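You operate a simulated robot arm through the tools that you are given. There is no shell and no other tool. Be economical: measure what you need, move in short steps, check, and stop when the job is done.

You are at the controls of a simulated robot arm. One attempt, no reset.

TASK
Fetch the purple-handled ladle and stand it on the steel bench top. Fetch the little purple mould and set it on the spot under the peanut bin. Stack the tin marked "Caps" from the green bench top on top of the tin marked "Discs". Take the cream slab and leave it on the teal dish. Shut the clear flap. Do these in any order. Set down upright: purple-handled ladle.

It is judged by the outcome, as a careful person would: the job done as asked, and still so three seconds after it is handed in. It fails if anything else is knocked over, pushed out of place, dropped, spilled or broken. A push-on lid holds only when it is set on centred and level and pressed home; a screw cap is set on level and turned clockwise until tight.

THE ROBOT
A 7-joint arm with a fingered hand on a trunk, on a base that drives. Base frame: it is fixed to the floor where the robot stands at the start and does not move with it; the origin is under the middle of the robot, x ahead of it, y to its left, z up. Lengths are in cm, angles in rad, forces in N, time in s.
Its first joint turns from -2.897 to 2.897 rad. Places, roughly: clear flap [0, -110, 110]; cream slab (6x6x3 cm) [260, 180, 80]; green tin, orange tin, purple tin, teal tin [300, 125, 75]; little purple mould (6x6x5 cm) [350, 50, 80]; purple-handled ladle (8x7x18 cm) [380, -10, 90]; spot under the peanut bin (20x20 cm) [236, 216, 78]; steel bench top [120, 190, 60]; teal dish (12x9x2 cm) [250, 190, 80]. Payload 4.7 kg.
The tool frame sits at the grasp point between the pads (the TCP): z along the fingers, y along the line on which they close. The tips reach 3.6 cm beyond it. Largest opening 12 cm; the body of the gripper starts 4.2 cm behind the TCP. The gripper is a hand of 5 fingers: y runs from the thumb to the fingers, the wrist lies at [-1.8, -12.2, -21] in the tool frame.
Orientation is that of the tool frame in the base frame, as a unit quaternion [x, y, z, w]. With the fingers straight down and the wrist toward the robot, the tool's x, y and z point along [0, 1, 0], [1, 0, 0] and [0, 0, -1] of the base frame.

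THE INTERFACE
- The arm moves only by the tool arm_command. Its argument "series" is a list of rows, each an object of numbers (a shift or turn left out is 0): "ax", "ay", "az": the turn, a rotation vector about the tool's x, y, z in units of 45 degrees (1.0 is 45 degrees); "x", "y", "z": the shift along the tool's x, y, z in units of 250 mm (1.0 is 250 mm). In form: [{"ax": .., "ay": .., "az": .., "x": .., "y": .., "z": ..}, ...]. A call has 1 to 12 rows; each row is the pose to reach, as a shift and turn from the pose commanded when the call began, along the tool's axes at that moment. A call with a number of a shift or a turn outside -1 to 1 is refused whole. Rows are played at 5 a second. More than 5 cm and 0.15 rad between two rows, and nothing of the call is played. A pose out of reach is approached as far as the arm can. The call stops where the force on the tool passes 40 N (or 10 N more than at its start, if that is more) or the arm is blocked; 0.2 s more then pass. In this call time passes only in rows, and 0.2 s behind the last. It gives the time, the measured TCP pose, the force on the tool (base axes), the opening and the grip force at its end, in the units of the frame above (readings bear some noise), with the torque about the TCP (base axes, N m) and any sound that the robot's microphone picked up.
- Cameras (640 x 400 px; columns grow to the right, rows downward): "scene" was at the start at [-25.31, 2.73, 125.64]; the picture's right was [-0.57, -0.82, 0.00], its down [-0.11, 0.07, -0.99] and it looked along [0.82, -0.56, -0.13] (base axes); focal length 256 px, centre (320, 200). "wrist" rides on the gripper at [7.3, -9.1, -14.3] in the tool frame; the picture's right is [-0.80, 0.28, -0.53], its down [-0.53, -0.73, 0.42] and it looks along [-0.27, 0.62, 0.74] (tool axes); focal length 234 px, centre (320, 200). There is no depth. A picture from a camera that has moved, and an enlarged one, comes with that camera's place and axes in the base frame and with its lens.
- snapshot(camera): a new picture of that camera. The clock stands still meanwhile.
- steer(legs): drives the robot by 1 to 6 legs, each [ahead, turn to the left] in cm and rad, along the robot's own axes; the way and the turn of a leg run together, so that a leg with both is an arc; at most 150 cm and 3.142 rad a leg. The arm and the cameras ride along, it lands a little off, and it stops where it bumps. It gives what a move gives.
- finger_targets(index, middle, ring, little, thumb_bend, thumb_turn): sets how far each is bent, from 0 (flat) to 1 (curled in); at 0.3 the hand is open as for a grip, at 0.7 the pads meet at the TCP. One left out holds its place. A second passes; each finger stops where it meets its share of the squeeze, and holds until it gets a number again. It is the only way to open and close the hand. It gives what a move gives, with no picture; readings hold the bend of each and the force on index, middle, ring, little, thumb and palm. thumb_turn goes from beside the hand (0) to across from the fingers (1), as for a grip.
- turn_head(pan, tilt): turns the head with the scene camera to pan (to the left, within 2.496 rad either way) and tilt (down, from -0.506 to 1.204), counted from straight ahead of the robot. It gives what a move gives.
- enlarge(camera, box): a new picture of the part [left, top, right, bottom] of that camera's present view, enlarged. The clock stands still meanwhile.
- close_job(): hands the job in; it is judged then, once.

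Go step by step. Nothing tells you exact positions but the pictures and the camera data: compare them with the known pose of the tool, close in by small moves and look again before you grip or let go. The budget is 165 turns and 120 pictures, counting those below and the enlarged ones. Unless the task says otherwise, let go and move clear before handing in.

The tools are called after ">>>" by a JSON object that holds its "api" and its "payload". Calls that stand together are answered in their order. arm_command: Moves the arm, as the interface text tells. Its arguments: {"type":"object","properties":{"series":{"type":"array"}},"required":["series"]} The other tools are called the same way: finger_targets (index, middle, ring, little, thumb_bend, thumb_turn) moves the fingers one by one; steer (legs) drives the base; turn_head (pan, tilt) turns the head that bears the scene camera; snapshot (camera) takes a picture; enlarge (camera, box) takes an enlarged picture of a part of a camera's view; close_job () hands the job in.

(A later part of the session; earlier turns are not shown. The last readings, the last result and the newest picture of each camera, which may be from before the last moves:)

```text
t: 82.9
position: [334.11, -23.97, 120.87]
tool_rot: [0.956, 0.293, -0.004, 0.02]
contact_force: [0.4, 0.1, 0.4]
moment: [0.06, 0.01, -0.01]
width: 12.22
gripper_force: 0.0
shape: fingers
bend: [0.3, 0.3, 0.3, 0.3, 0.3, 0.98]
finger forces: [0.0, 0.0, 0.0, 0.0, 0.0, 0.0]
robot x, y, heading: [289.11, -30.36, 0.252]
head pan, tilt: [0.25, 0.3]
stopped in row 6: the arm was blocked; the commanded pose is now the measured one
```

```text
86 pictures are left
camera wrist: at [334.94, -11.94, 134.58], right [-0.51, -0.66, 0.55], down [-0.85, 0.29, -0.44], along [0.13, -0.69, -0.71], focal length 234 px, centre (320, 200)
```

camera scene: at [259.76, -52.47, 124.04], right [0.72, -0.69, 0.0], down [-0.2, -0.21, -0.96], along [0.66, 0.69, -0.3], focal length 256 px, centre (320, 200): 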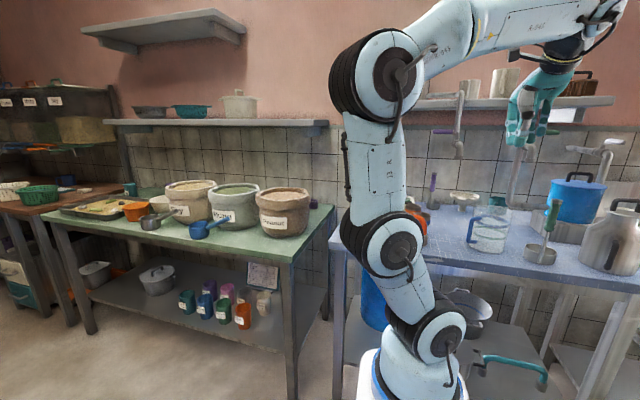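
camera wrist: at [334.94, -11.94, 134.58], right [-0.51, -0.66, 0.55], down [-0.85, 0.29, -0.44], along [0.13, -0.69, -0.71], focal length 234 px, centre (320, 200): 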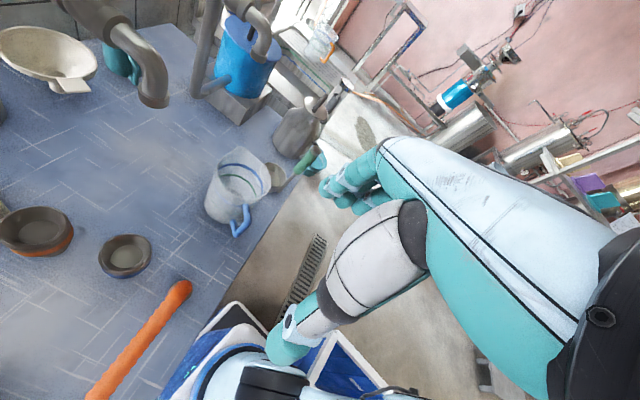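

The hand over-rotated and the arm got near a limit. I move the hand outward to the left and undo some of the rotation.

>>> {"api": "arm_command", "payload": {"series": [{"x": 0.09, "y": -0.13, "az": -0.12}, {"x": 0.18, "y": -0.26, "az": -0.24}, {"x": 0.28, "y": -0.38, "az": -0.36}, {"x": 0.38, "y": -0.5, "az": -0.48}, {"x": 0.5, "y": -0.62, "az": -0.55}]}}

>>> {"api": "snapshot", "payload": {"camera": "wrist"}}

```text
t: 84.1
position: [335.78, -4.25, 120.14]
tool_rot: [0.87, 0.493, -0.008, 0.018]
contact_force: [-0.8, 0.2, 0.7]
moment: [0.06, -0.04, 0.0]
width: 12.24
gripper_force: 0.2
shape: fingers
bend: [0.3, 0.3, 0.3, 0.3, 0.3, 0.98]
finger forces: [0.0, 0.1, 0.1, 0.0, 0.0, 0.1]
robot x, y, heading: [289.23, -30.72, 0.255]
head pan, tilt: [0.25, 0.3]
```

```text
85 pictures are left
camera wrist: at [331.65, 7.19, 133.91], right [-0.18, -0.81, 0.56], down [-0.9, -0.1, -0.43], along [0.4, -0.58, -0.71], focal length 234 px, centre (320, 200)
```

wrist: 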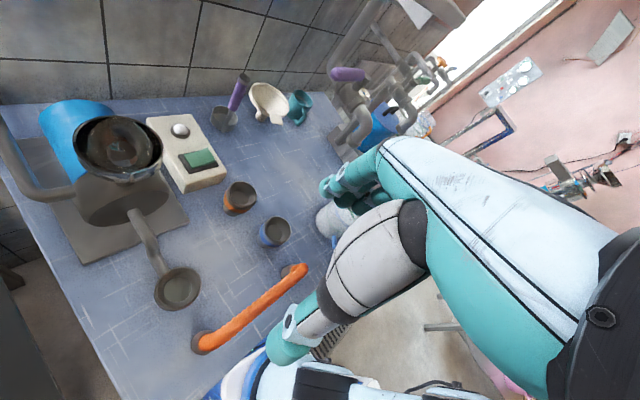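

Great view: the ladle handle is at about (379, −5.5), and the hand orientation is right. I move forward above the switch box, left of the ladle.

>>> {"api": "arm_command", "payload": {"series": [{"x": 0.155, "y": 0.12}, {"x": 0.31, "y": 0.24}, {"x": 0.465, "y": 0.36}, {"x": 0.62, "y": 0.48}, {"x": 0.775, "y": 0.6}, {"x": 0.9, "y": 0.7}]}}

>>> {"api": "snapshot", "payload": {"camera": "wrist"}}

```text
t: 85.3
position: [356.3, 3.95, 119.21]
tool_rot: [0.871, 0.49, -0.018, 0.019]
contact_force: [-10.8, -5.9, -7.2]
moment: [0.42, -0.97, 0.05]
width: 12.24
gripper_force: 6.8
shape: fingers
bend: [0.3, 0.3, 0.3, 0.3, 0.3, 0.97]
finger forces: [0.0, 0.1, 0.1, 0.1, 0.1, 13.9]
robot x, y, heading: [289.13, -30.03, 0.251]
head pan, tilt: [0.25, 0.3]
stopped in row 5: the force on the tool passed its limit at 100 N (the readings are from after the stop); the commanded pose is now the measured one
```

```text
84 pictures are left
camera wrist: at [352.57, 15.56, 132.93], right [-0.17, -0.8, 0.57], down [-0.91, -0.09, -0.41], along [0.38, -0.59, -0.71], focal length 234 px, centre (320, 200)
```

wrist: 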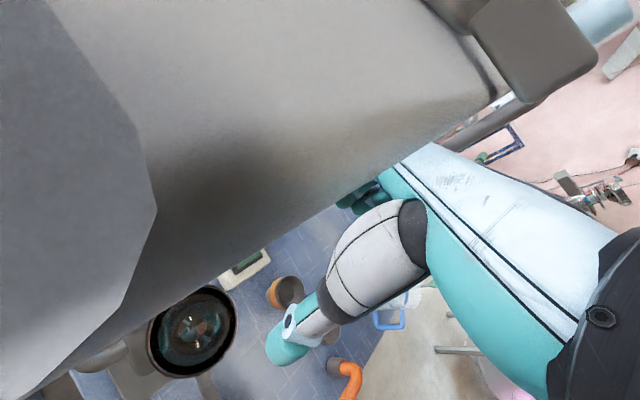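

The palm touched a wall shelf (underside z ≈ 130) over the ladle, so it must be approached nearly horizontally below it. I back off and start turning the hand.

>>> {"api": "arm_command", "payload": {"series": [{"x": -0.15, "y": -0.04}, {"x": -0.3, "y": -0.08}, {"x": -0.45, "y": -0.12}, {"x": -0.6, "y": -0.16}, {"x": -0.6, "y": -0.16, "az": 0.16}, {"x": -0.6, "y": -0.16, "az": 0.32}, {"x": -0.6, "y": -0.16, "az": 0.48}, {"x": -0.6, "y": -0.16, "az": 0.64}]}}

>>> {"api": "finger_targets", "payload": {"index": 0.45, "middle": 0.45, "ring": 0.45, "little": 0.45, "thumb_bend": 0.45}}

>>> {"api": "turn_head", "payload": {"pan": 0.3, "tilt": 0.2}}

>>> {"api": "snapshot", "payload": {"camera": "scene"}}

```text
t: 87.1
position: [345.29, -6.72, 119.86]
tool_rot: [0.966, 0.256, -0.012, 0.023]
contact_force: [-0.1, -0.1, -0.6]
moment: [0.04, 0.0, 0.01]
width: 12.22
gripper_force: 0.0
shape: fingers
bend: [0.3, 0.3, 0.3, 0.3, 0.3, 0.98]
finger forces: [0.1, 0.0, 0.0, 0.0, 0.1, 0.0]
robot x, y, heading: [289.34, -29.98, 0.248]
head pan, tilt: [0.25, 0.3]
```

```text
t: 88.1
position: [345.23, -6.6, 119.91]
tool_rot: [0.966, 0.258, -0.012, 0.022]
contact_force: [-0.2, 0.2, 0.4]
moment: [0.0, 0.01, -0.01]
width: 7.88
gripper_force: 0.1
shape: fingers
bend: [0.45, 0.45, 0.45, 0.45, 0.45, 0.98]
finger forces: [0.1, 0.1, 0.1, 0.1, 0.0, 0.0]
robot x, y, heading: [289.18, -30.15, 0.254]
head pan, tilt: [0.25, 0.3]
```

```text
t: 88.7
position: [345.36, -6.75, 119.84]
tool_rot: [0.966, 0.258, -0.013, 0.023]
contact_force: [0.2, 0.6, 0.1]
moment: [-0.01, -0.01, -0.01]
width: 7.85
gripper_force: 0.1
shape: fingers
bend: [0.45, 0.45, 0.45, 0.45, 0.45, 0.98]
finger forces: [0.1, 0.1, 0.0, 0.0, 0.1, 0.1]
robot x, y, heading: [289.25, -30.11, 0.25]
head pan, tilt: [0.3, 0.201]
```

```text
83 pictures are left
camera scene: at [263.45, -25.9, 124.97], right [0.52, -0.85, 0.0], down [-0.17, -0.1, -0.98], along [0.83, 0.51, -0.2], focal length 256 px, centre (320, 200)
```

scene: 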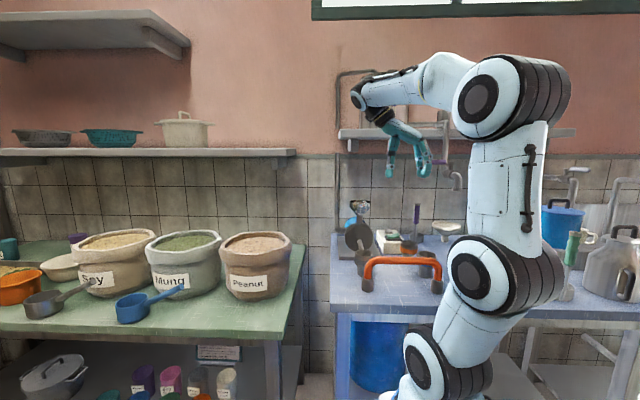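

The scene view confirms the ladle and arm layout. I pitch the hand forward now, in place.

>>> {"api": "arm_command", "payload": {"series": [{"ay": 0.16}, {"ay": 0.32}, {"ay": 0.48}, {"ay": 0.64}, {"ay": 0.8}, {"ay": 0.96}]}}

>>> {"api": "arm_command", "payload": {"series": [{"ay": 0.15}, {"ay": 0.3}, {"ay": 0.44}]}}

>>> {"api": "snapshot", "payload": {"camera": "scene"}}

>>> {"api": "snapshot", "payload": {"camera": "wrist"}}

```text
t: 90.1
position: [345.35, -6.59, 119.87]
tool_rot: [0.902, 0.247, 0.346, -0.075]
contact_force: [-0.4, 0.2, 0.0]
moment: [-0.03, 0.0, 0.0]
width: 7.86
gripper_force: 0.1
shape: fingers
bend: [0.45, 0.45, 0.45, 0.45, 0.45, 0.98]
finger forces: [0.0, 0.0, 0.0, 0.0, 0.0, 0.0]
robot x, y, heading: [289.48, -30.34, 0.251]
head pan, tilt: [0.3, 0.201]
```

```text
t: 90.9
position: [345.26, -6.65, 119.91]
tool_rot: [0.829, 0.233, 0.495, -0.116]
contact_force: [-0.5, 0.1, 0.3]
moment: [-0.03, 0.0, 0.04]
width: 7.87
gripper_force: 0.1
shape: fingers
bend: [0.45, 0.45, 0.45, 0.45, 0.45, 0.98]
finger forces: [0.1, 0.0, 0.0, 0.0, 0.1, 0.0]
robot x, y, heading: [289.34, -30.2, 0.253]
head pan, tilt: [0.3, 0.201]
```

```text
82 pictures are left
camera scene: at [263.45, -25.9, 124.97], right [0.52, -0.85, 0.0], down [-0.17, -0.1, -0.98], along [0.83, 0.51, -0.2], focal length 256 px, centre (320, 200)
```

scene: 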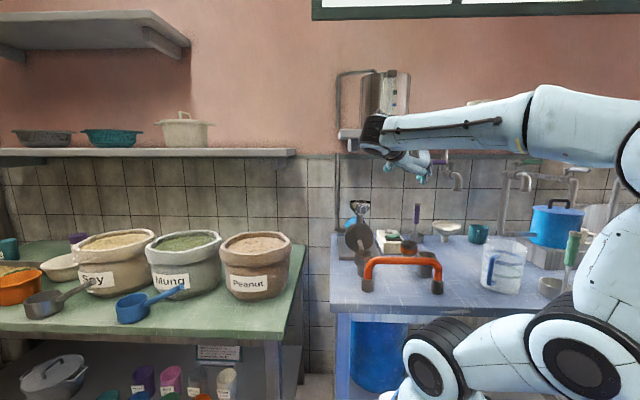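

```text
81 pictures are left
camera wrist: at [332.65, -2.9, 132.67], right [-0.59, -0.68, -0.44], down [-0.25, 0.67, -0.7], along [0.77, -0.3, -0.57], focal length 234 px, centre (320, 200)
```

wrist: 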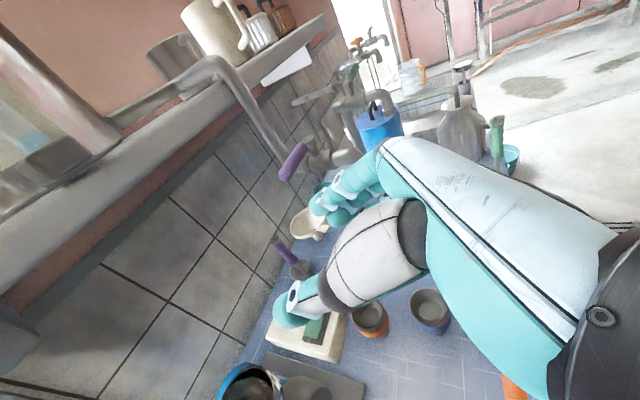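

The arm's elbow would conflict with the tap from here, so I relocate the base about 30 cm to the left, so that the arm comes in straight from the left.

>>> {"api": "steer", "payload": {"legs": [[-20, 0], [0, -0.25], [-45, 0], [0, 0.524], [55, 0], [0, -0.27]]}}

>>> {"api": "snapshot", "payload": {"camera": "scene"}}

>>> {"api": "snapshot", "payload": {"camera": "wrist"}}

```text
t: 94.8
position: [314.5, -21.67, 119.74]
tool_rot: [0.848, 0.151, 0.503, -0.068]
contact_force: [1.0, 0.6, -1.0]
moment: [-0.04, -0.02, -0.04]
width: 7.82
gripper_force: 0.1
shape: fingers
bend: [0.45, 0.45, 0.45, 0.45, 0.45, 0.98]
finger forces: [0.1, 0.0, 0.0, 0.1, 0.0, 0.0]
robot x, y, heading: [254.84, -31.94, 0.098]
head pan, tilt: [0.3, 0.201]
stopped in leg 3: the robot was blocked; the commanded pose is now the measured one
```

```text
80 pictures are left
camera scene: at [230.06, -23.57, 124.97], right [0.39, -0.92, 0.0], down [-0.18, -0.08, -0.98], along [0.9, 0.38, -0.2], focal length 256 px, centre (320, 200)
```

scene: 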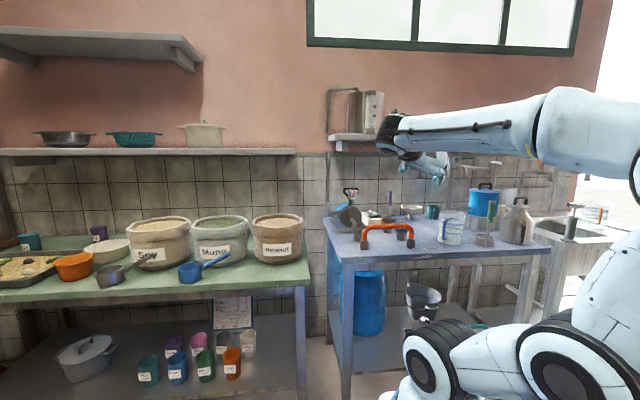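

```text
79 pictures are left
camera wrist: at [302.92, -15.62, 132.64], right [-0.71, -0.56, -0.44], down [-0.12, 0.7, -0.7], along [0.7, -0.44, -0.57], focal length 234 px, centre (320, 200)
```

wrist: 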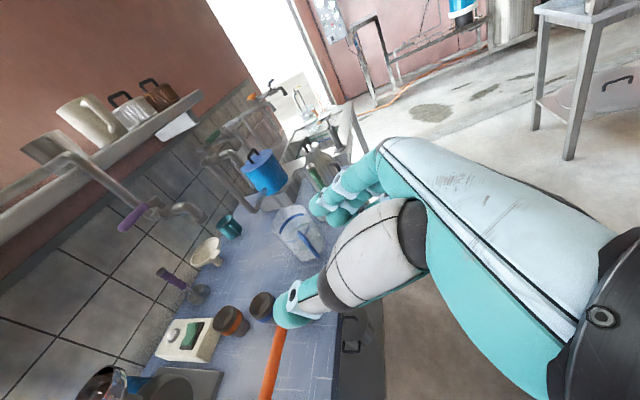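

I was blocked from behind by the table. I go forward a bit, turn left, drive, and turn back.

>>> {"api": "steer", "payload": {"legs": [[5, 0], [0, 0.95], [27, 0], [0, -0.78]]}}

>>> {"api": "snapshot", "payload": {"camera": "scene"}}

>>> {"api": "snapshot", "payload": {"camera": "wrist"}}

```text
t: 97.8
position: [292.94, 17.9, 120.35]
tool_rot: [0.716, 0.475, 0.44, -0.262]
contact_force: [0.8, 0.7, -0.7]
moment: [0.04, 0.01, 0.0]
width: 7.85
gripper_force: 0.0
shape: fingers
bend: [0.45, 0.45, 0.45, 0.45, 0.45, 0.98]
finger forces: [0.0, 0.0, 0.0, 0.0, 0.0, 0.0]
robot x, y, heading: [260.43, -30.65, 0.899]
head pan, tilt: [0.3, 0.201]
stopped in leg 2: the robot was blocked; the commanded pose is now the measured one
```

```text
78 pictures are left
camera scene: at [237.92, -42.31, 125.46], right [0.93, -0.36, 0.0], down [-0.08, -0.19, -0.98], along [0.35, 0.91, -0.21], focal length 256 px, centre (320, 200)
```

scene: 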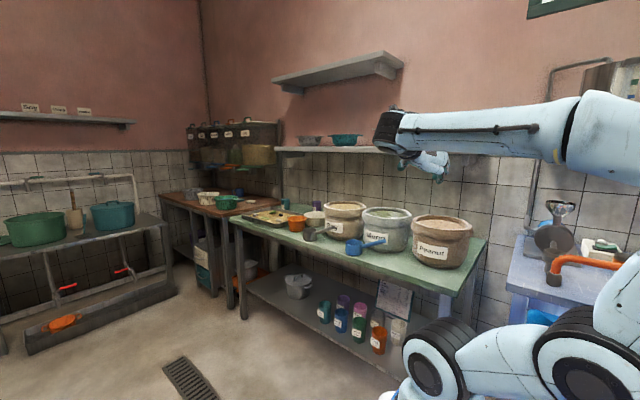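

```text
77 pictures are left
camera wrist: at [280.42, 13.46, 133.13], right [-0.08, -0.89, -0.45], down [-0.59, 0.4, -0.7], along [0.8, 0.21, -0.56], focal length 234 px, centre (320, 200)
```

wrist: 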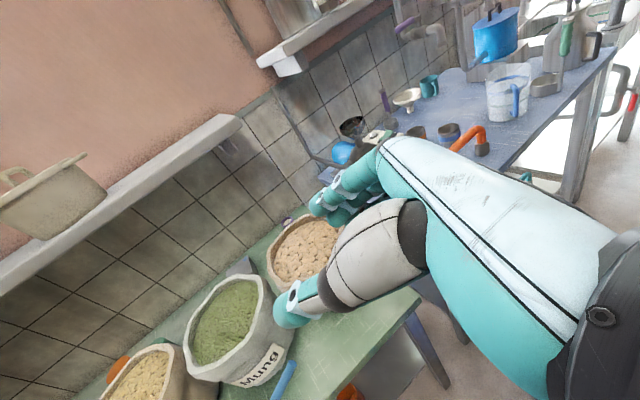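

Heading is fine; I continue forward and then turn back toward the ladle.

>>> {"api": "steer", "payload": {"legs": [[23, 0], [0, -0.6]]}}

>>> {"api": "snapshot", "payload": {"camera": "scene"}}

```text
t: 101.2
position: [328.8, 8.45, 120.25]
tool_rot: [0.825, 0.24, 0.498, -0.118]
contact_force: [0.1, 0.7, -0.3]
moment: [0.0, 0.02, 0.02]
width: 7.81
gripper_force: 0.0
shape: fingers
bend: [0.45, 0.45, 0.45, 0.45, 0.45, 0.98]
finger forces: [0.0, 0.1, 0.0, 0.0, 0.0, 0.0]
robot x, y, heading: [273.66, -13.25, 0.295]
head pan, tilt: [0.3, 0.201]
```

```text
76 pictures are left
camera scene: at [248.23, -10.02, 124.97], right [0.56, -0.83, 0.0], down [-0.17, -0.11, -0.98], along [0.81, 0.55, -0.2], focal length 256 px, centre (320, 200)
```

scene: 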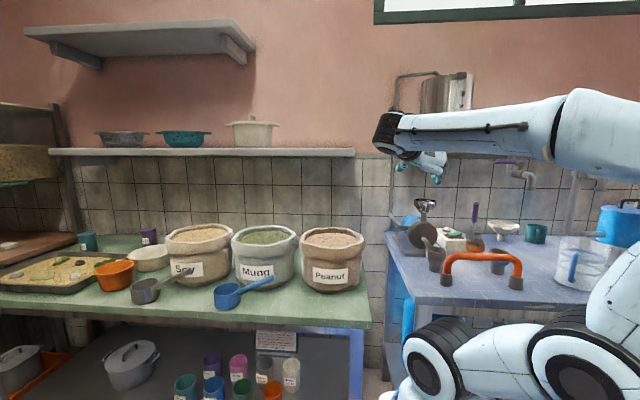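

Robot is well placed now. I move the hand right and down to be below the tap level and left of the spout.

>>> {"api": "arm_command", "payload": {"series": [{"x": -0.055, "y": 0.164, "z": 0.027}, {"x": -0.11, "y": 0.328, "z": 0.053}, {"x": -0.165, "y": 0.492, "z": 0.08}, {"x": -0.22, "y": 0.656, "z": 0.107}, {"x": -0.275, "y": 0.82, "z": 0.133}, {"x": -0.33, "y": 0.985, "z": 0.16}]}}

>>> {"api": "snapshot", "payload": {"camera": "scene"}}

>>> {"api": "snapshot", "payload": {"camera": "wrist"}}

```text
t: 102.6
position: [341.19, -13.52, 112.39]
tool_rot: [0.826, 0.24, 0.497, -0.114]
contact_force: [0.0, 1.0, 0.9]
moment: [-0.04, 0.05, -0.06]
width: 7.81
gripper_force: 0.0
shape: fingers
bend: [0.45, 0.45, 0.45, 0.45, 0.45, 0.98]
finger forces: [0.0, 0.0, 0.1, 0.1, 0.0, 0.0]
robot x, y, heading: [274.0, -13.63, 0.29]
head pan, tilt: [0.3, 0.201]
```

```text
75 pictures are left
camera scene: at [248.2, -10.01, 124.97], right [0.56, -0.83, 0.0], down [-0.17, -0.11, -0.98], along [0.81, 0.55, -0.2], focal length 256 px, centre (320, 200)
```

scene: 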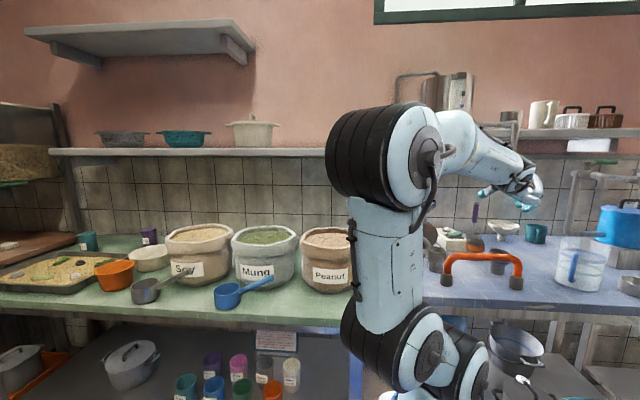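

```text
74 pictures are left
camera wrist: at [328.55, -9.87, 125.05], right [-0.57, -0.69, -0.44], down [-0.26, 0.66, -0.71], along [0.78, -0.29, -0.56], focal length 234 px, centre (320, 200)
```

wrist: 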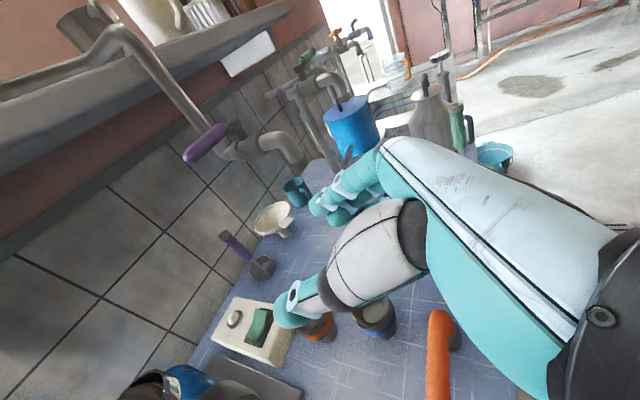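

The arm now comes in from the upper left, clear of the tap, and the handle is confirmed at about (379.5, −5.3). I lower below the tap and advance halfway.

>>> {"api": "arm_command", "payload": {"series": [{"x": -0.12, "y": 0.048, "z": 0.063}, {"x": -0.24, "y": 0.096, "z": 0.126}, {"x": -0.36, "y": 0.144, "z": 0.19}, {"x": -0.297, "y": 0.203, "z": 0.34}, {"x": -0.234, "y": 0.261, "z": 0.49}, {"x": -0.171, "y": 0.32, "z": 0.64}, {"x": -0.108, "y": 0.378, "z": 0.79}]}}

>>> {"api": "snapshot", "payload": {"camera": "scene"}}

>>> {"api": "snapshot", "payload": {"camera": "wrist"}}

```text
t: 104.2
position: [360.16, -13.43, 100.87]
tool_rot: [0.824, 0.24, 0.499, -0.118]
contact_force: [0.2, 0.4, 1.0]
moment: [-0.04, 0.1, 0.01]
width: 7.81
gripper_force: 0.1
shape: fingers
bend: [0.45, 0.45, 0.45, 0.45, 0.45, 0.98]
finger forces: [0.0, 0.0, 0.0, 0.0, 0.0, 0.0]
robot x, y, heading: [274.51, -13.22, 0.298]
head pan, tilt: [0.3, 0.201]
```

```text
73 pictures are left
camera scene: at [248.19, -10.02, 124.97], right [0.56, -0.83, 0.0], down [-0.17, -0.11, -0.98], along [0.81, 0.55, -0.2], focal length 256 px, centre (320, 200)
```

scene: 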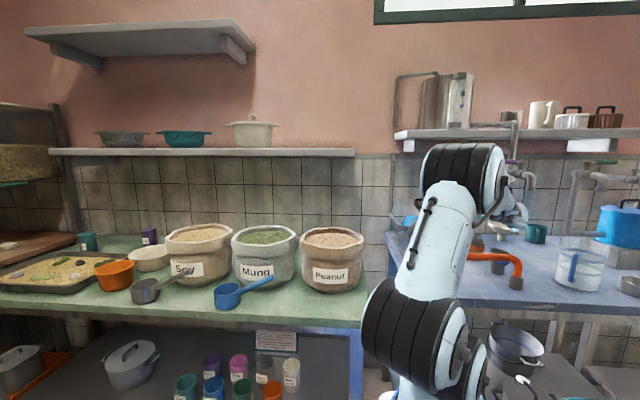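

```text
72 pictures are left
camera wrist: at [347.4, -9.97, 113.53], right [-0.57, -0.69, -0.45], down [-0.26, 0.66, -0.7], along [0.78, -0.29, -0.56], focal length 234 px, centre (320, 200)
```

wrist: 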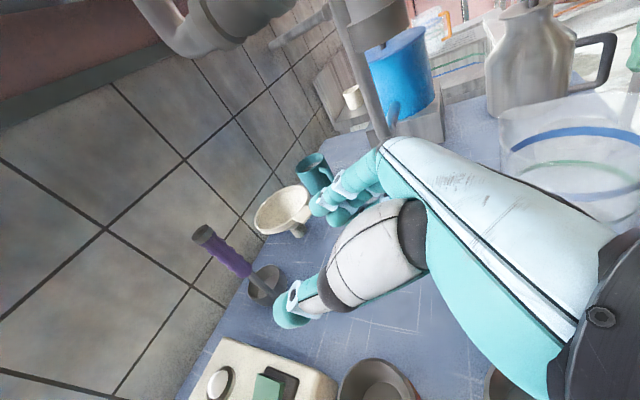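

The handle is at (380.3, −5.2), reachable straight ahead. I align sideways first and slide in at height z ≈ 100.

>>> {"api": "arm_command", "payload": {"series": [{"x": 0.05, "y": 0.1, "z": 0.11}, {"x": 0.12, "y": 0.13, "z": 0.27}, {"x": 0.19, "y": 0.13, "z": 0.42}]}}

>>> {"api": "snapshot", "payload": {"camera": "wrist"}}

```text
t: 105.0
position: [371.55, -10.4, 100.15]
tool_rot: [0.824, 0.24, 0.499, -0.118]
contact_force: [-0.7, -0.3, 1.2]
moment: [-0.02, 0.06, -0.02]
width: 7.83
gripper_force: 0.0
shape: fingers
bend: [0.45, 0.45, 0.45, 0.45, 0.45, 0.98]
finger forces: [0.0, 0.0, 0.1, 0.0, 0.1, 0.0]
robot x, y, heading: [274.68, -13.29, 0.294]
head pan, tilt: [0.3, 0.201]
```

```text
71 pictures are left
camera wrist: at [358.75, -6.84, 112.85], right [-0.57, -0.69, -0.45], down [-0.26, 0.67, -0.7], along [0.78, -0.29, -0.56], focal length 234 px, centre (320, 200)
```

wrist: 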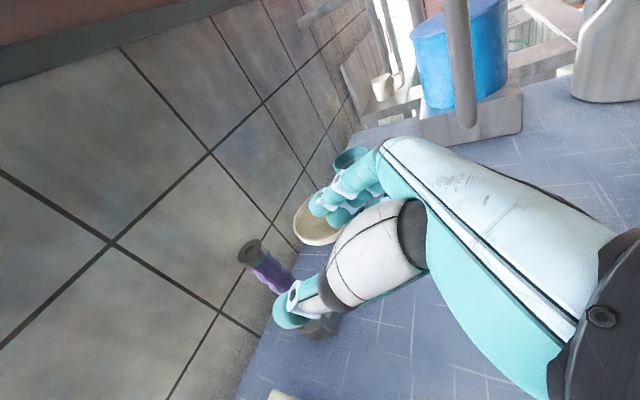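

Aligned: the handle is straight ahead between thumb and fingers. I move in the last 10 cm and then lower 5 cm.

>>> {"api": "arm_command", "payload": {"series": [{"x": 0.092, "z": 0.17}, {"x": 0.184, "y": -0.01, "z": 0.34}, {"x": 0.096, "y": -0.015, "z": 0.388}, {"x": 0.02, "y": -0.02, "z": 0.43}]}}

>>> {"api": "snapshot", "payload": {"camera": "wrist"}}

```text
t: 106.0
position: [379.82, -5.24, 95.51]
tool_rot: [0.824, 0.239, 0.499, -0.119]
contact_force: [0.4, 0.3, 0.3]
moment: [-0.03, 0.03, 0.03]
width: 7.82
gripper_force: 0.2
shape: fingers
bend: [0.45, 0.45, 0.45, 0.45, 0.45, 0.98]
finger forces: [0.0, 0.0, 0.0, 0.1, 0.2, 0.0]
robot x, y, heading: [274.12, -13.36, 0.292]
head pan, tilt: [0.3, 0.201]
```

```text
70 pictures are left
camera wrist: at [367.02, -1.64, 108.16], right [-0.57, -0.69, -0.44], down [-0.26, 0.66, -0.7], along [0.78, -0.29, -0.56], focal length 234 px, centre (320, 200)
```

wrist: 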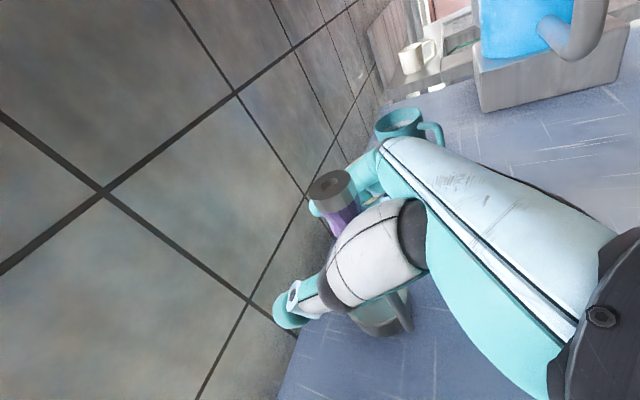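

The handle is between thumb and fingers. I close the hand.

>>> {"api": "finger_targets", "payload": {"index": 0.7, "middle": 0.7, "ring": 0.7, "little": 0.7, "thumb_bend": 0.7}}

>>> {"api": "snapshot", "payload": {"camera": "wrist"}}

```text
t: 107.0
position: [379.78, -5.2, 95.42]
tool_rot: [0.825, 0.239, 0.498, -0.118]
contact_force: [0.9, -0.9, -0.2]
moment: [0.01, 0.06, -0.03]
width: 0.43
gripper_force: 0.5
shape: fingers
bend: [0.7, 0.7, 0.7, 0.7, 0.7, 0.98]
finger forces: [0.0, 0.0, 0.0, 0.1, 0.2, 0.0]
robot x, y, heading: [274.32, -13.5, 0.292]
head pan, tilt: [0.3, 0.201]
```

```text
69 pictures are left
camera wrist: at [367.02, -1.67, 108.17], right [-0.57, -0.69, -0.44], down [-0.26, 0.67, -0.7], along [0.78, -0.29, -0.56], focal length 234 px, centre (320, 200)
```

wrist: 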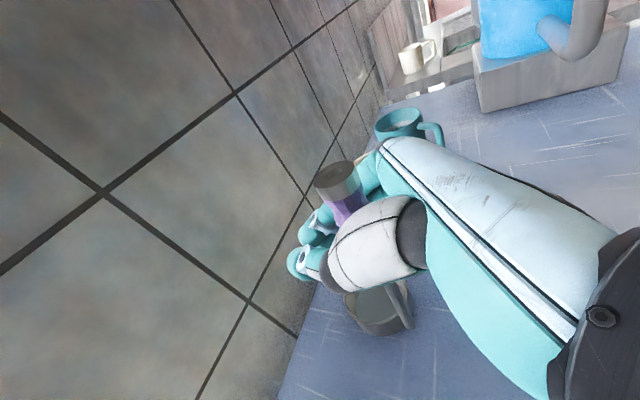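

The fingers closed without force: the handle sits slightly toward the palm and right of the pads. I reopen, correct by small shifts, and close again.

>>> {"api": "finger_targets", "payload": {"index": 0.42, "middle": 0.42, "ring": 0.42, "little": 0.42, "thumb_bend": 0.42}}

>>> {"api": "arm_command", "payload": {"series": [{"y": 0.04, "z": -0.03}, {"y": 0.075, "z": -0.06}]}}

>>> {"api": "enlarge", "payload": {"camera": "wrist", "box": [240, 120, 480, 360]}}

```text
t: 108.0
position: [379.78, -5.17, 95.46]
tool_rot: [0.825, 0.24, 0.499, -0.117]
contact_force: [-0.9, 0.4, 0.5]
moment: [0.01, 0.01, 0.01]
width: 8.65
gripper_force: 0.2
shape: fingers
bend: [0.42, 0.42, 0.42, 0.42, 0.42, 0.98]
finger forces: [0.0, 0.1, 0.0, 0.0, 0.1, 0.0]
robot x, y, heading: [274.14, -13.48, 0.296]
head pan, tilt: [0.3, 0.201]
```

```text
t: 108.6
position: [379.58, -7.3, 96.24]
tool_rot: [0.825, 0.24, 0.498, -0.118]
contact_force: [-0.5, 0.0, 0.4]
moment: [0.0, 0.0, 0.0]
width: 8.68
gripper_force: 0.2
shape: fingers
bend: [0.42, 0.42, 0.42, 0.42, 0.42, 0.98]
finger forces: [0.1, 0.0, 0.2, 0.0, 0.3, 0.0]
robot x, y, heading: [274.08, -13.72, 0.293]
head pan, tilt: [0.3, 0.201]
```

```text
1.67 times, centred on (360, 240) of wrist
camera zoom: at [366.83, -3.84, 108.99], right [-0.57, -0.69, -0.45], down [-0.26, 0.67, -0.7], along [0.78, -0.28, -0.56], focal length 390 px, centre (253, 133)
```

zoom: 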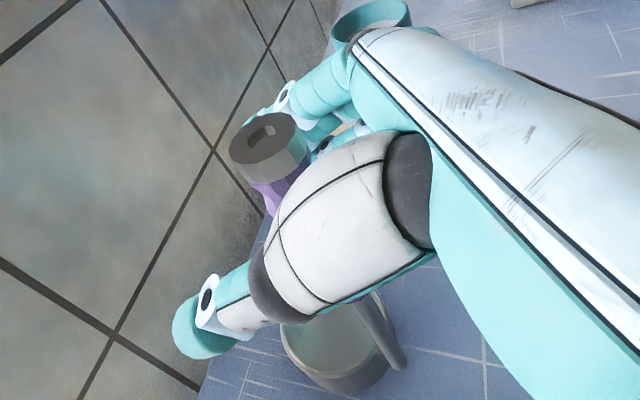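

The handle is now about centred but still slightly palm-side. I retreat 1.5 cm and close again.

>>> {"api": "arm_command", "payload": {"series": [{"y": 0.02, "z": -0.06}]}}

>>> {"api": "finger_targets", "payload": {"index": 0.7, "middle": 0.7, "ring": 0.7, "little": 0.7, "thumb_bend": 0.7}}

>>> {"api": "enlarge", "payload": {"camera": "wrist", "box": [240, 120, 480, 360]}}

```text
t: 109.0
position: [378.82, -8.46, 97.15]
tool_rot: [0.825, 0.24, 0.498, -0.118]
contact_force: [0.1, 0.8, 0.5]
moment: [0.0, 0.0, -0.02]
width: 8.68
gripper_force: 0.1
shape: fingers
bend: [0.42, 0.42, 0.42, 0.42, 0.42, 0.98]
finger forces: [0.1, 0.1, 0.0, 0.2, 0.0, 0.1]
robot x, y, heading: [274.47, -13.5, 0.294]
head pan, tilt: [0.3, 0.201]
```

```text
t: 110.0
position: [378.72, -8.51, 97.06]
tool_rot: [0.825, 0.24, 0.498, -0.118]
contact_force: [0.1, 0.8, 0.6]
moment: [0.01, -0.01, 0.0]
width: 0.46
gripper_force: 0.2
shape: fingers
bend: [0.7, 0.7, 0.7, 0.7, 0.7, 0.98]
finger forces: [0.1, 0.0, 0.1, 0.1, 0.0, 0.0]
robot x, y, heading: [274.43, -13.42, 0.295]
head pan, tilt: [0.3, 0.201]
```

```text
1.67 times, centred on (360, 240) of wrist
camera zoom: at [366.01, -4.96, 109.75], right [-0.57, -0.69, -0.44], down [-0.26, 0.67, -0.7], along [0.78, -0.29, -0.56], focal length 390 px, centre (253, 133)
```

zoom: 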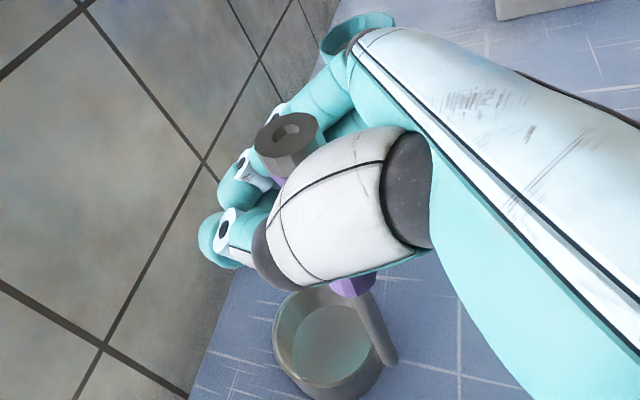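

Re-triangulating from the cup and shaft, the handle actually stands at about (376, −9), top z ≈ 101. I open, move back accordingly, and close.

>>> {"api": "finger_targets", "payload": {"index": 0.42, "middle": 0.42, "ring": 0.42, "little": 0.42, "thumb_bend": 0.42}}

>>> {"api": "arm_command", "payload": {"series": [{"x": -0.04, "y": -0.01, "z": -0.04}, {"x": -0.08, "y": -0.02, "z": -0.09}]}}

>>> {"api": "enlarge", "payload": {"camera": "wrist", "box": [240, 120, 480, 360]}}

>>> {"api": "finger_targets", "payload": {"index": 0.7, "middle": 0.7, "ring": 0.7, "little": 0.7, "thumb_bend": 0.7}}

>>> {"api": "enlarge", "payload": {"camera": "wrist", "box": [240, 120, 480, 360]}}

```text
t: 111.0
position: [378.84, -8.54, 97.03]
tool_rot: [0.825, 0.239, 0.498, -0.118]
contact_force: [-0.2, -0.3, 0.8]
moment: [0.02, 0.06, 0.01]
width: 8.68
gripper_force: 0.3
shape: fingers
bend: [0.42, 0.42, 0.42, 0.42, 0.42, 0.98]
finger forces: [0.1, 0.1, 0.1, 0.1, 0.1, 0.0]
robot x, y, heading: [274.11, -13.13, 0.291]
head pan, tilt: [0.3, 0.201]
```

```text
t: 111.6
position: [375.94, -9.62, 96.3]
tool_rot: [0.825, 0.239, 0.498, -0.118]
contact_force: [0.0, 0.1, 0.2]
moment: [-0.01, -0.01, 0.01]
width: 8.66
gripper_force: 0.1
shape: fingers
bend: [0.42, 0.42, 0.42, 0.42, 0.42, 0.98]
finger forces: [0.0, 0.0, 0.0, 0.1, 0.0, 0.0]
robot x, y, heading: [274.46, -13.19, 0.293]
head pan, tilt: [0.3, 0.201]
```

```text
1.67 times, centred on (360, 240) of wrist
camera zoom: at [363.2, -6.14, 109.06], right [-0.57, -0.69, -0.44], down [-0.26, 0.66, -0.7], along [0.78, -0.29, -0.56], focal length 390 px, centre (253, 133)
```

zoom: 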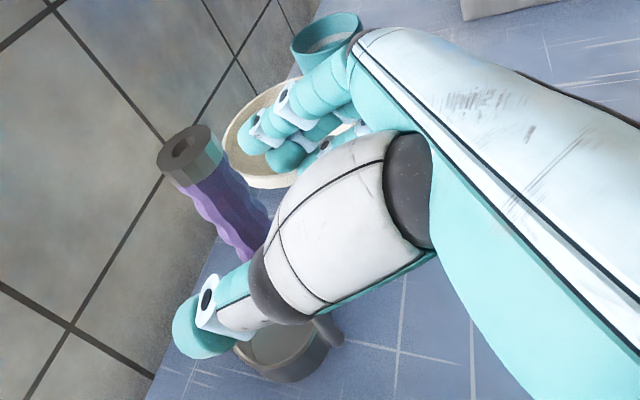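

```text
t: 112.6
position: [375.97, -9.61, 96.35]
tool_rot: [0.825, 0.24, 0.498, -0.118]
contact_force: [-0.1, 0.1, 0.2]
moment: [-0.01, 0.02, 0.0]
width: 0.44
gripper_force: 0.1
shape: fingers
bend: [0.7, 0.7, 0.7, 0.7, 0.7, 0.98]
finger forces: [0.0, 0.0, 0.0, 0.0, 0.0, 0.0]
robot x, y, heading: [274.04, -13.53, 0.293]
head pan, tilt: [0.3, 0.201]
```

```text
1.67 times, centred on (360, 240) of wrist
camera zoom: at [363.2, -6.14, 109.09], right [-0.57, -0.69, -0.44], down [-0.26, 0.67, -0.7], along [0.78, -0.29, -0.56], focal length 390 px, centre (253, 133)
```

zoom: 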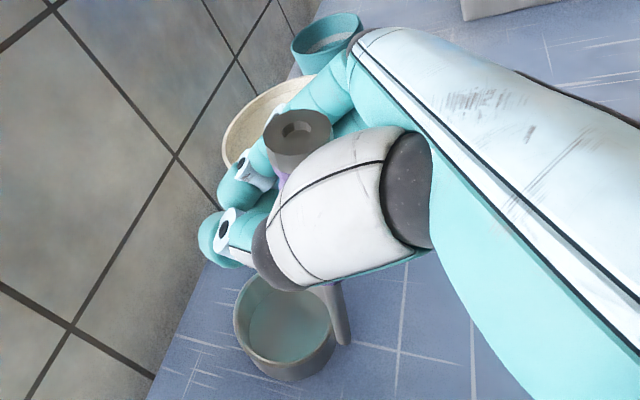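

The fingers pull the handle into the palm's hollow, so I curl further for a power grasp.

>>> {"api": "finger_targets", "payload": {"index": 0.95, "middle": 0.95, "ring": 0.95, "little": 0.95, "thumb_bend": 0.9}}

>>> {"api": "enlarge", "payload": {"camera": "wrist", "box": [200, 100, 480, 380]}}

```text
t: 113.6
position: [376.0, -9.69, 96.46]
tool_rot: [0.825, 0.24, 0.498, -0.118]
contact_force: [0.3, -0.7, 0.0]
moment: [-0.04, 0.07, 0.05]
width: 0.02
gripper_force: 1.2
shape: fingers
bend: [0.83, 0.95, 0.95, 0.95, 0.84, 0.97]
finger forces: [0.1, 0.4, 0.1, 0.1, 0.4, 1.2]
robot x, y, heading: [273.99, -13.43, 0.291]
head pan, tilt: [0.3, 0.201]
```

```text
1.43 times, centred on (340, 240) of wrist
camera zoom: at [363.2, -6.15, 109.09], right [-0.57, -0.69, -0.44], down [-0.26, 0.67, -0.7], along [0.78, -0.29, -0.56], focal length 334 px, centre (291, 143)
```

zoom: 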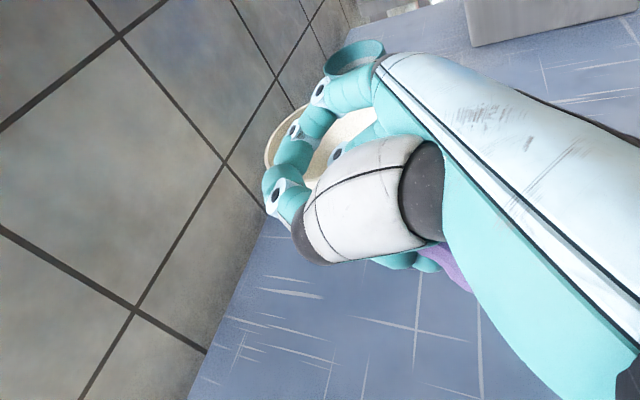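

The ladle seems to have shifted under the hand. I check from the scene camera.

>>> {"api": "enlarge", "payload": {"camera": "scene", "box": [380, 140, 580, 300]}}

>>> {"api": "snapshot", "payload": {"camera": "wrist"}}

```text
2.50 times, centred on (480, 220) of scene
camera zoom: at [248.23, -10.02, 124.97], right [0.56, -0.83, 0.0], down [-0.17, -0.11, -0.98], along [0.81, 0.55, -0.2], focal length 641 px, centre (-80, 150)
```

zoom: 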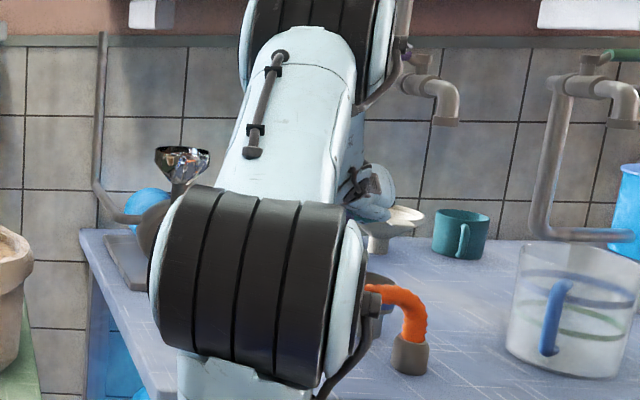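

```text
62 pictures are left
camera wrist: at [363.2, -6.15, 109.09], right [-0.57, -0.69, -0.44], down [-0.26, 0.67, -0.7], along [0.78, -0.29, -0.56], focal length 234 px, centre (320, 200)
```

wrist: 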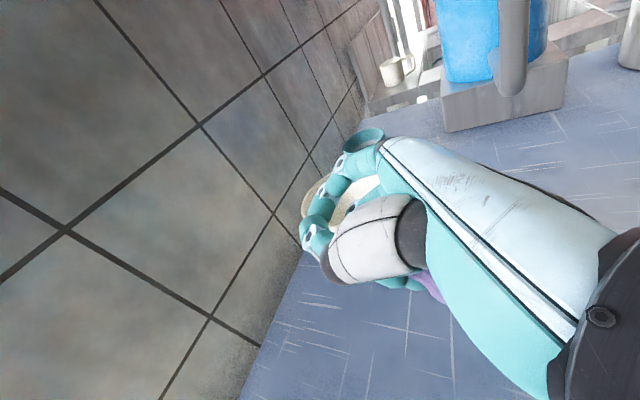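

I lift slightly to see whether the ladle comes along.

>>> {"api": "arm_command", "payload": {"series": [{"x": 0.05, "z": -0.03}, {"x": 0.1, "z": -0.06}]}}

>>> {"api": "snapshot", "payload": {"camera": "wrist"}}

```text
t: 114.2
position: [375.9, -9.56, 99.2]
tool_rot: [0.825, 0.24, 0.498, -0.118]
contact_force: [0.0, -0.1, -0.5]
moment: [-0.04, -0.05, 0.01]
width: 0.0
gripper_force: 0.0
shape: fingers
bend: [0.84, 0.95, 0.95, 0.95, 0.84, 0.97]
finger forces: [0.0, 0.1, 0.1, 0.0, 0.1, 0.2]
robot x, y, heading: [274.35, -12.79, 0.293]
head pan, tilt: [0.3, 0.201]
```

```text
61 pictures are left
camera wrist: at [363.13, -6.0, 111.81], right [-0.57, -0.69, -0.44], down [-0.26, 0.67, -0.7], along [0.78, -0.29, -0.56], focal length 234 px, centre (320, 200)
```

wrist: 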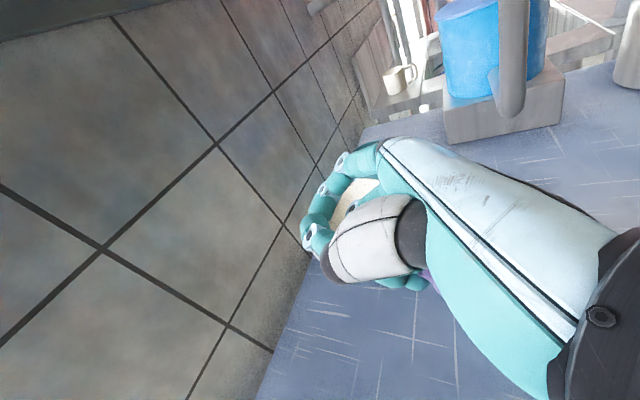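

It's not held; the ladle is under the hand. I draw the hand back to see it.

>>> {"api": "arm_command", "payload": {"series": [{"x": -0.07, "y": -0.03, "z": -0.13}, {"x": -0.14, "y": -0.08, "z": -0.26}, {"x": -0.21, "y": -0.14, "z": -0.39}, {"x": -0.28, "y": -0.2, "z": -0.52}, {"x": -0.34, "y": -0.25, "z": -0.64}]}}

>>> {"api": "snapshot", "payload": {"camera": "wrist"}}

```text
t: 115.4
position: [357.08, -13.42, 99.05]
tool_rot: [0.824, 0.239, 0.499, -0.119]
contact_force: [-0.1, -1.9, 8.0]
moment: [-0.08, 0.48, 0.08]
width: 0.0
gripper_force: 7.1
shape: fingers
bend: [0.84, 0.95, 0.95, 0.95, 0.84, 0.97]
finger forces: [0.0, 0.0, 0.0, 5.9, 3.6, 5.2]
robot x, y, heading: [274.14, -13.26, 0.293]
head pan, tilt: [0.3, 0.201]
```

```text
60 pictures are left
camera wrist: at [344.33, -9.99, 111.74], right [-0.57, -0.69, -0.45], down [-0.26, 0.67, -0.7], along [0.78, -0.29, -0.56], focal length 234 px, centre (320, 200)
```

wrist: 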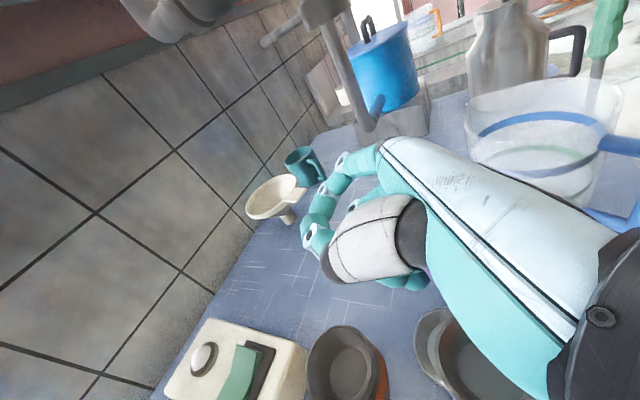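

The ladle seems to have been dragged along in the hand. I zoom in on the area under the palm.

>>> {"api": "enlarge", "payload": {"camera": "wrist", "box": [260, 220, 520, 400]}}

>>> {"api": "enlarge", "payload": {"camera": "scene", "box": [420, 180, 560, 300]}}

```text
2.22 times, centred on (390, 310) of wrist
camera zoom: at [344.33, -9.99, 111.74], right [-0.57, -0.69, -0.45], down [-0.26, 0.67, -0.7], along [0.78, -0.29, -0.56], focal length 520 px, centre (164, -44)
```

zoom: 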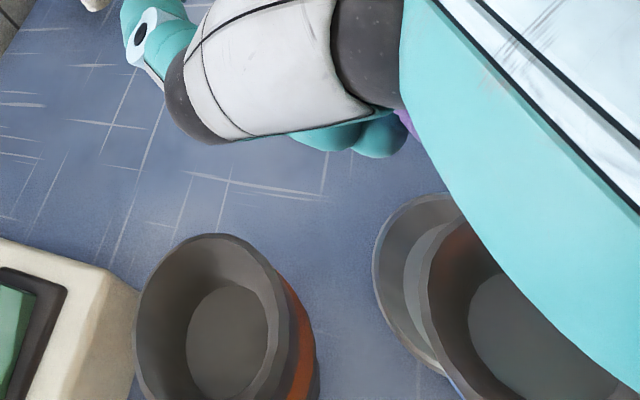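

```text
3.33 times, centred on (490, 240) of scene
camera zoom: at [248.23, -10.01, 124.97], right [0.56, -0.83, 0.0], down [-0.17, -0.11, -0.98], along [0.81, 0.55, -0.2], focal length 854 px, centre (-247, 67)
```

zoom: 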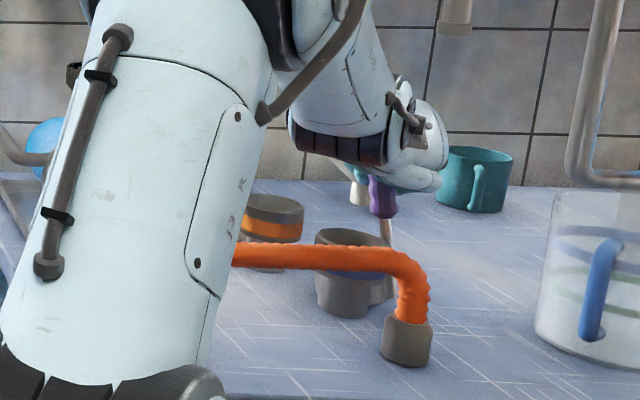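

The ladle is upright, its handle caught inside the hand, standing next to the blue-banded cup. I squeeze tighter and lift a little.

>>> {"api": "finger_targets", "payload": {"index": 1.0, "middle": 1.0, "ring": 1.0, "little": 1.0, "thumb_bend": 1.0}}

>>> {"api": "arm_command", "payload": {"series": [{"x": 0.07, "z": -0.04}, {"x": 0.14, "z": -0.08}]}}

>>> {"api": "enlarge", "payload": {"camera": "scene", "box": [420, 180, 560, 300]}}

```text
t: 116.4
position: [357.2, -13.45, 99.04]
tool_rot: [0.824, 0.24, 0.5, -0.118]
contact_force: [3.6, -1.1, 17.8]
moment: [0.04, 0.86, 0.22]
width: 0.0
gripper_force: 24.1
shape: fingers
bend: [0.92, 1.0, 0.99, 0.96, 0.95, 0.97]
finger forces: [0.0, 0.0, 0.0, 19.5, 5.7, 23.5]
robot x, y, heading: [274.46, -13.48, 0.299]
head pan, tilt: [0.3, 0.201]
```

```text
t: 117.0
position: [356.95, -13.33, 102.99]
tool_rot: [0.825, 0.239, 0.497, -0.119]
contact_force: [0.3, -0.6, -0.9]
moment: [-0.04, -0.05, 0.05]
width: 0.0
gripper_force: 13.5
shape: fingers
bend: [0.92, 1.0, 1.0, 0.98, 0.95, 0.97]
finger forces: [0.0, 0.0, 0.0, 14.7, 0.0, 13.0]
robot x, y, heading: [274.07, -13.35, 0.293]
head pan, tilt: [0.3, 0.201]
```

```text
3.33 times, centred on (490, 240) of scene
camera zoom: at [248.23, -10.02, 124.97], right [0.56, -0.83, 0.0], down [-0.17, -0.11, -0.98], along [0.81, 0.55, -0.2], focal length 854 px, centre (-247, 67)
```

zoom: 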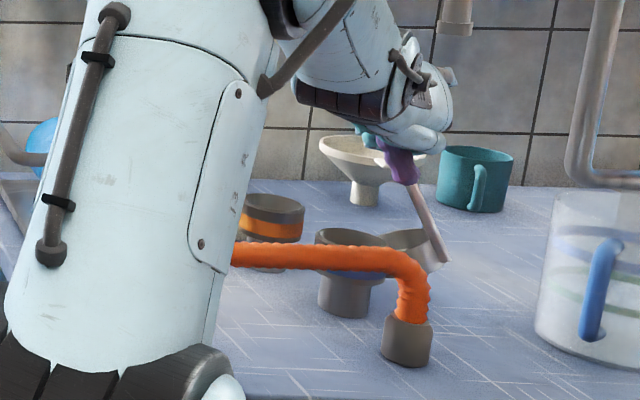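

The ladle is lifted, held by the little finger against the palm. I retreat toward the robot between the cup and pitcher, then raise.

>>> {"api": "arm_command", "payload": {"series": [{"x": -0.057, "z": -0.106}, {"x": -0.114, "y": -0.004, "z": -0.212}, {"x": -0.171, "y": -0.006, "z": -0.318}, {"x": -0.228, "y": -0.008, "z": -0.424}, {"x": -0.07, "z": -0.51}, {"x": 0.08, "y": 0.01, "z": -0.59}, {"x": 0.23, "y": 0.02, "z": -0.67}]}}

>>> {"api": "snapshot", "payload": {"camera": "scene"}}

>>> {"api": "snapshot", "payload": {"camera": "wrist"}}

```text
t: 118.6
position: [346.46, -19.4, 114.92]
tool_rot: [0.825, 0.239, 0.498, -0.119]
contact_force: [-0.8, -0.1, -1.2]
moment: [0.08, -0.08, -0.02]
width: 0.0
gripper_force: 14.2
shape: fingers
bend: [0.92, 1.0, 1.0, 0.98, 0.95, 0.97]
finger forces: [0.0, 0.1, 0.0, 14.6, 0.0, 13.0]
out of reach, approached as far as the arm can: row 7
robot x, y, heading: [274.02, -13.46, 0.291]
head pan, tilt: [0.3, 0.201]
```

```text
56 pictures are left
camera scene: at [248.23, -10.01, 124.97], right [0.56, -0.83, 0.0], down [-0.17, -0.11, -0.98], along [0.81, 0.55, -0.2], focal length 256 px, centre (320, 200)
```

scene: 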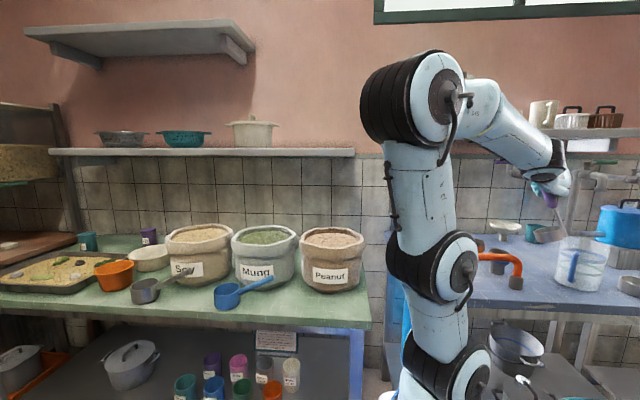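

```text
55 pictures are left
camera wrist: at [333.76, -15.89, 127.53], right [-0.57, -0.69, -0.45], down [-0.26, 0.66, -0.7], along [0.78, -0.29, -0.56], focal length 234 px, centre (320, 200)
```

wrist: 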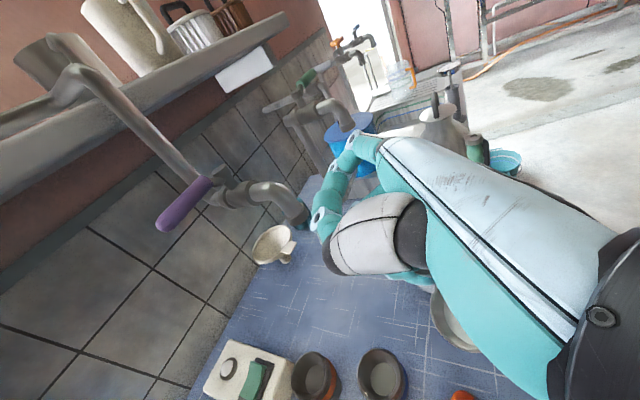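

The ladle is securely out; both cups and the pitcher are undisturbed. I back away, pull the arm in, then turn left toward the steel bench.

>>> {"api": "steer", "payload": {"legs": [[-18, 0]]}}

>>> {"api": "arm_command", "payload": {"series": [{"x": -0.08, "y": -0.05, "z": -0.15}, {"x": -0.16, "y": -0.1, "z": -0.3}, {"x": -0.24, "y": -0.15, "z": -0.45}, {"x": -0.32, "y": -0.2, "z": -0.6}]}}

>>> {"api": "steer", "payload": {"legs": [[0, 1.0], [15, 0], [0, 0.8]]}}

>>> {"api": "snapshot", "payload": {"camera": "scene"}}

```text
t: 120.1
position: [329.02, -24.66, 114.71]
tool_rot: [0.824, 0.24, 0.499, -0.119]
contact_force: [0.7, 0.4, -0.2]
moment: [0.05, -0.07, 0.03]
width: 0.0
gripper_force: 13.7
shape: fingers
bend: [0.92, 1.0, 1.0, 0.98, 0.95, 0.97]
finger forces: [0.0, 0.0, 0.1, 14.7, 0.0, 13.1]
robot x, y, heading: [256.9, -18.71, 0.295]
head pan, tilt: [0.3, 0.201]
```

```text
t: 121.1
position: [311.83, -29.04, 114.8]
tool_rot: [0.824, 0.241, 0.499, -0.121]
contact_force: [0.3, 0.6, -1.6]
moment: [0.0, -0.08, 0.0]
width: 0.0
gripper_force: 13.6
shape: fingers
bend: [0.92, 1.0, 1.0, 0.98, 0.95, 0.97]
finger forces: [0.1, 0.0, 0.1, 14.6, 0.0, 13.1]
robot x, y, heading: [256.93, -18.7, 0.295]
head pan, tilt: [0.3, 0.201]
```

```text
t: 127.2
position: [256.95, 52.04, 114.78]
tool_rot: [0.315, 0.798, 0.212, -0.468]
contact_force: [0.6, 0.1, -1.2]
moment: [0.07, 0.09, -0.02]
width: 0.01
gripper_force: 14.0
shape: fingers
bend: [0.92, 1.0, 1.0, 0.98, 0.95, 0.97]
finger forces: [0.1, 0.0, 0.0, 14.6, 0.0, 13.2]
robot x, y, heading: [260.5, -4.03, 2.118]
head pan, tilt: [0.3, 0.201]
```

```text
54 pictures are left
camera scene: at [264.06, -30.22, 124.97], right [0.66, 0.75, 0.0], down [0.15, -0.13, -0.98], along [-0.73, 0.65, -0.2], focal length 256 px, centre (320, 200)
```

scene: 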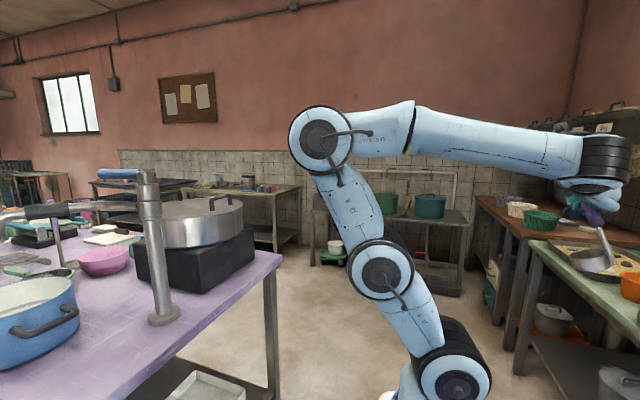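

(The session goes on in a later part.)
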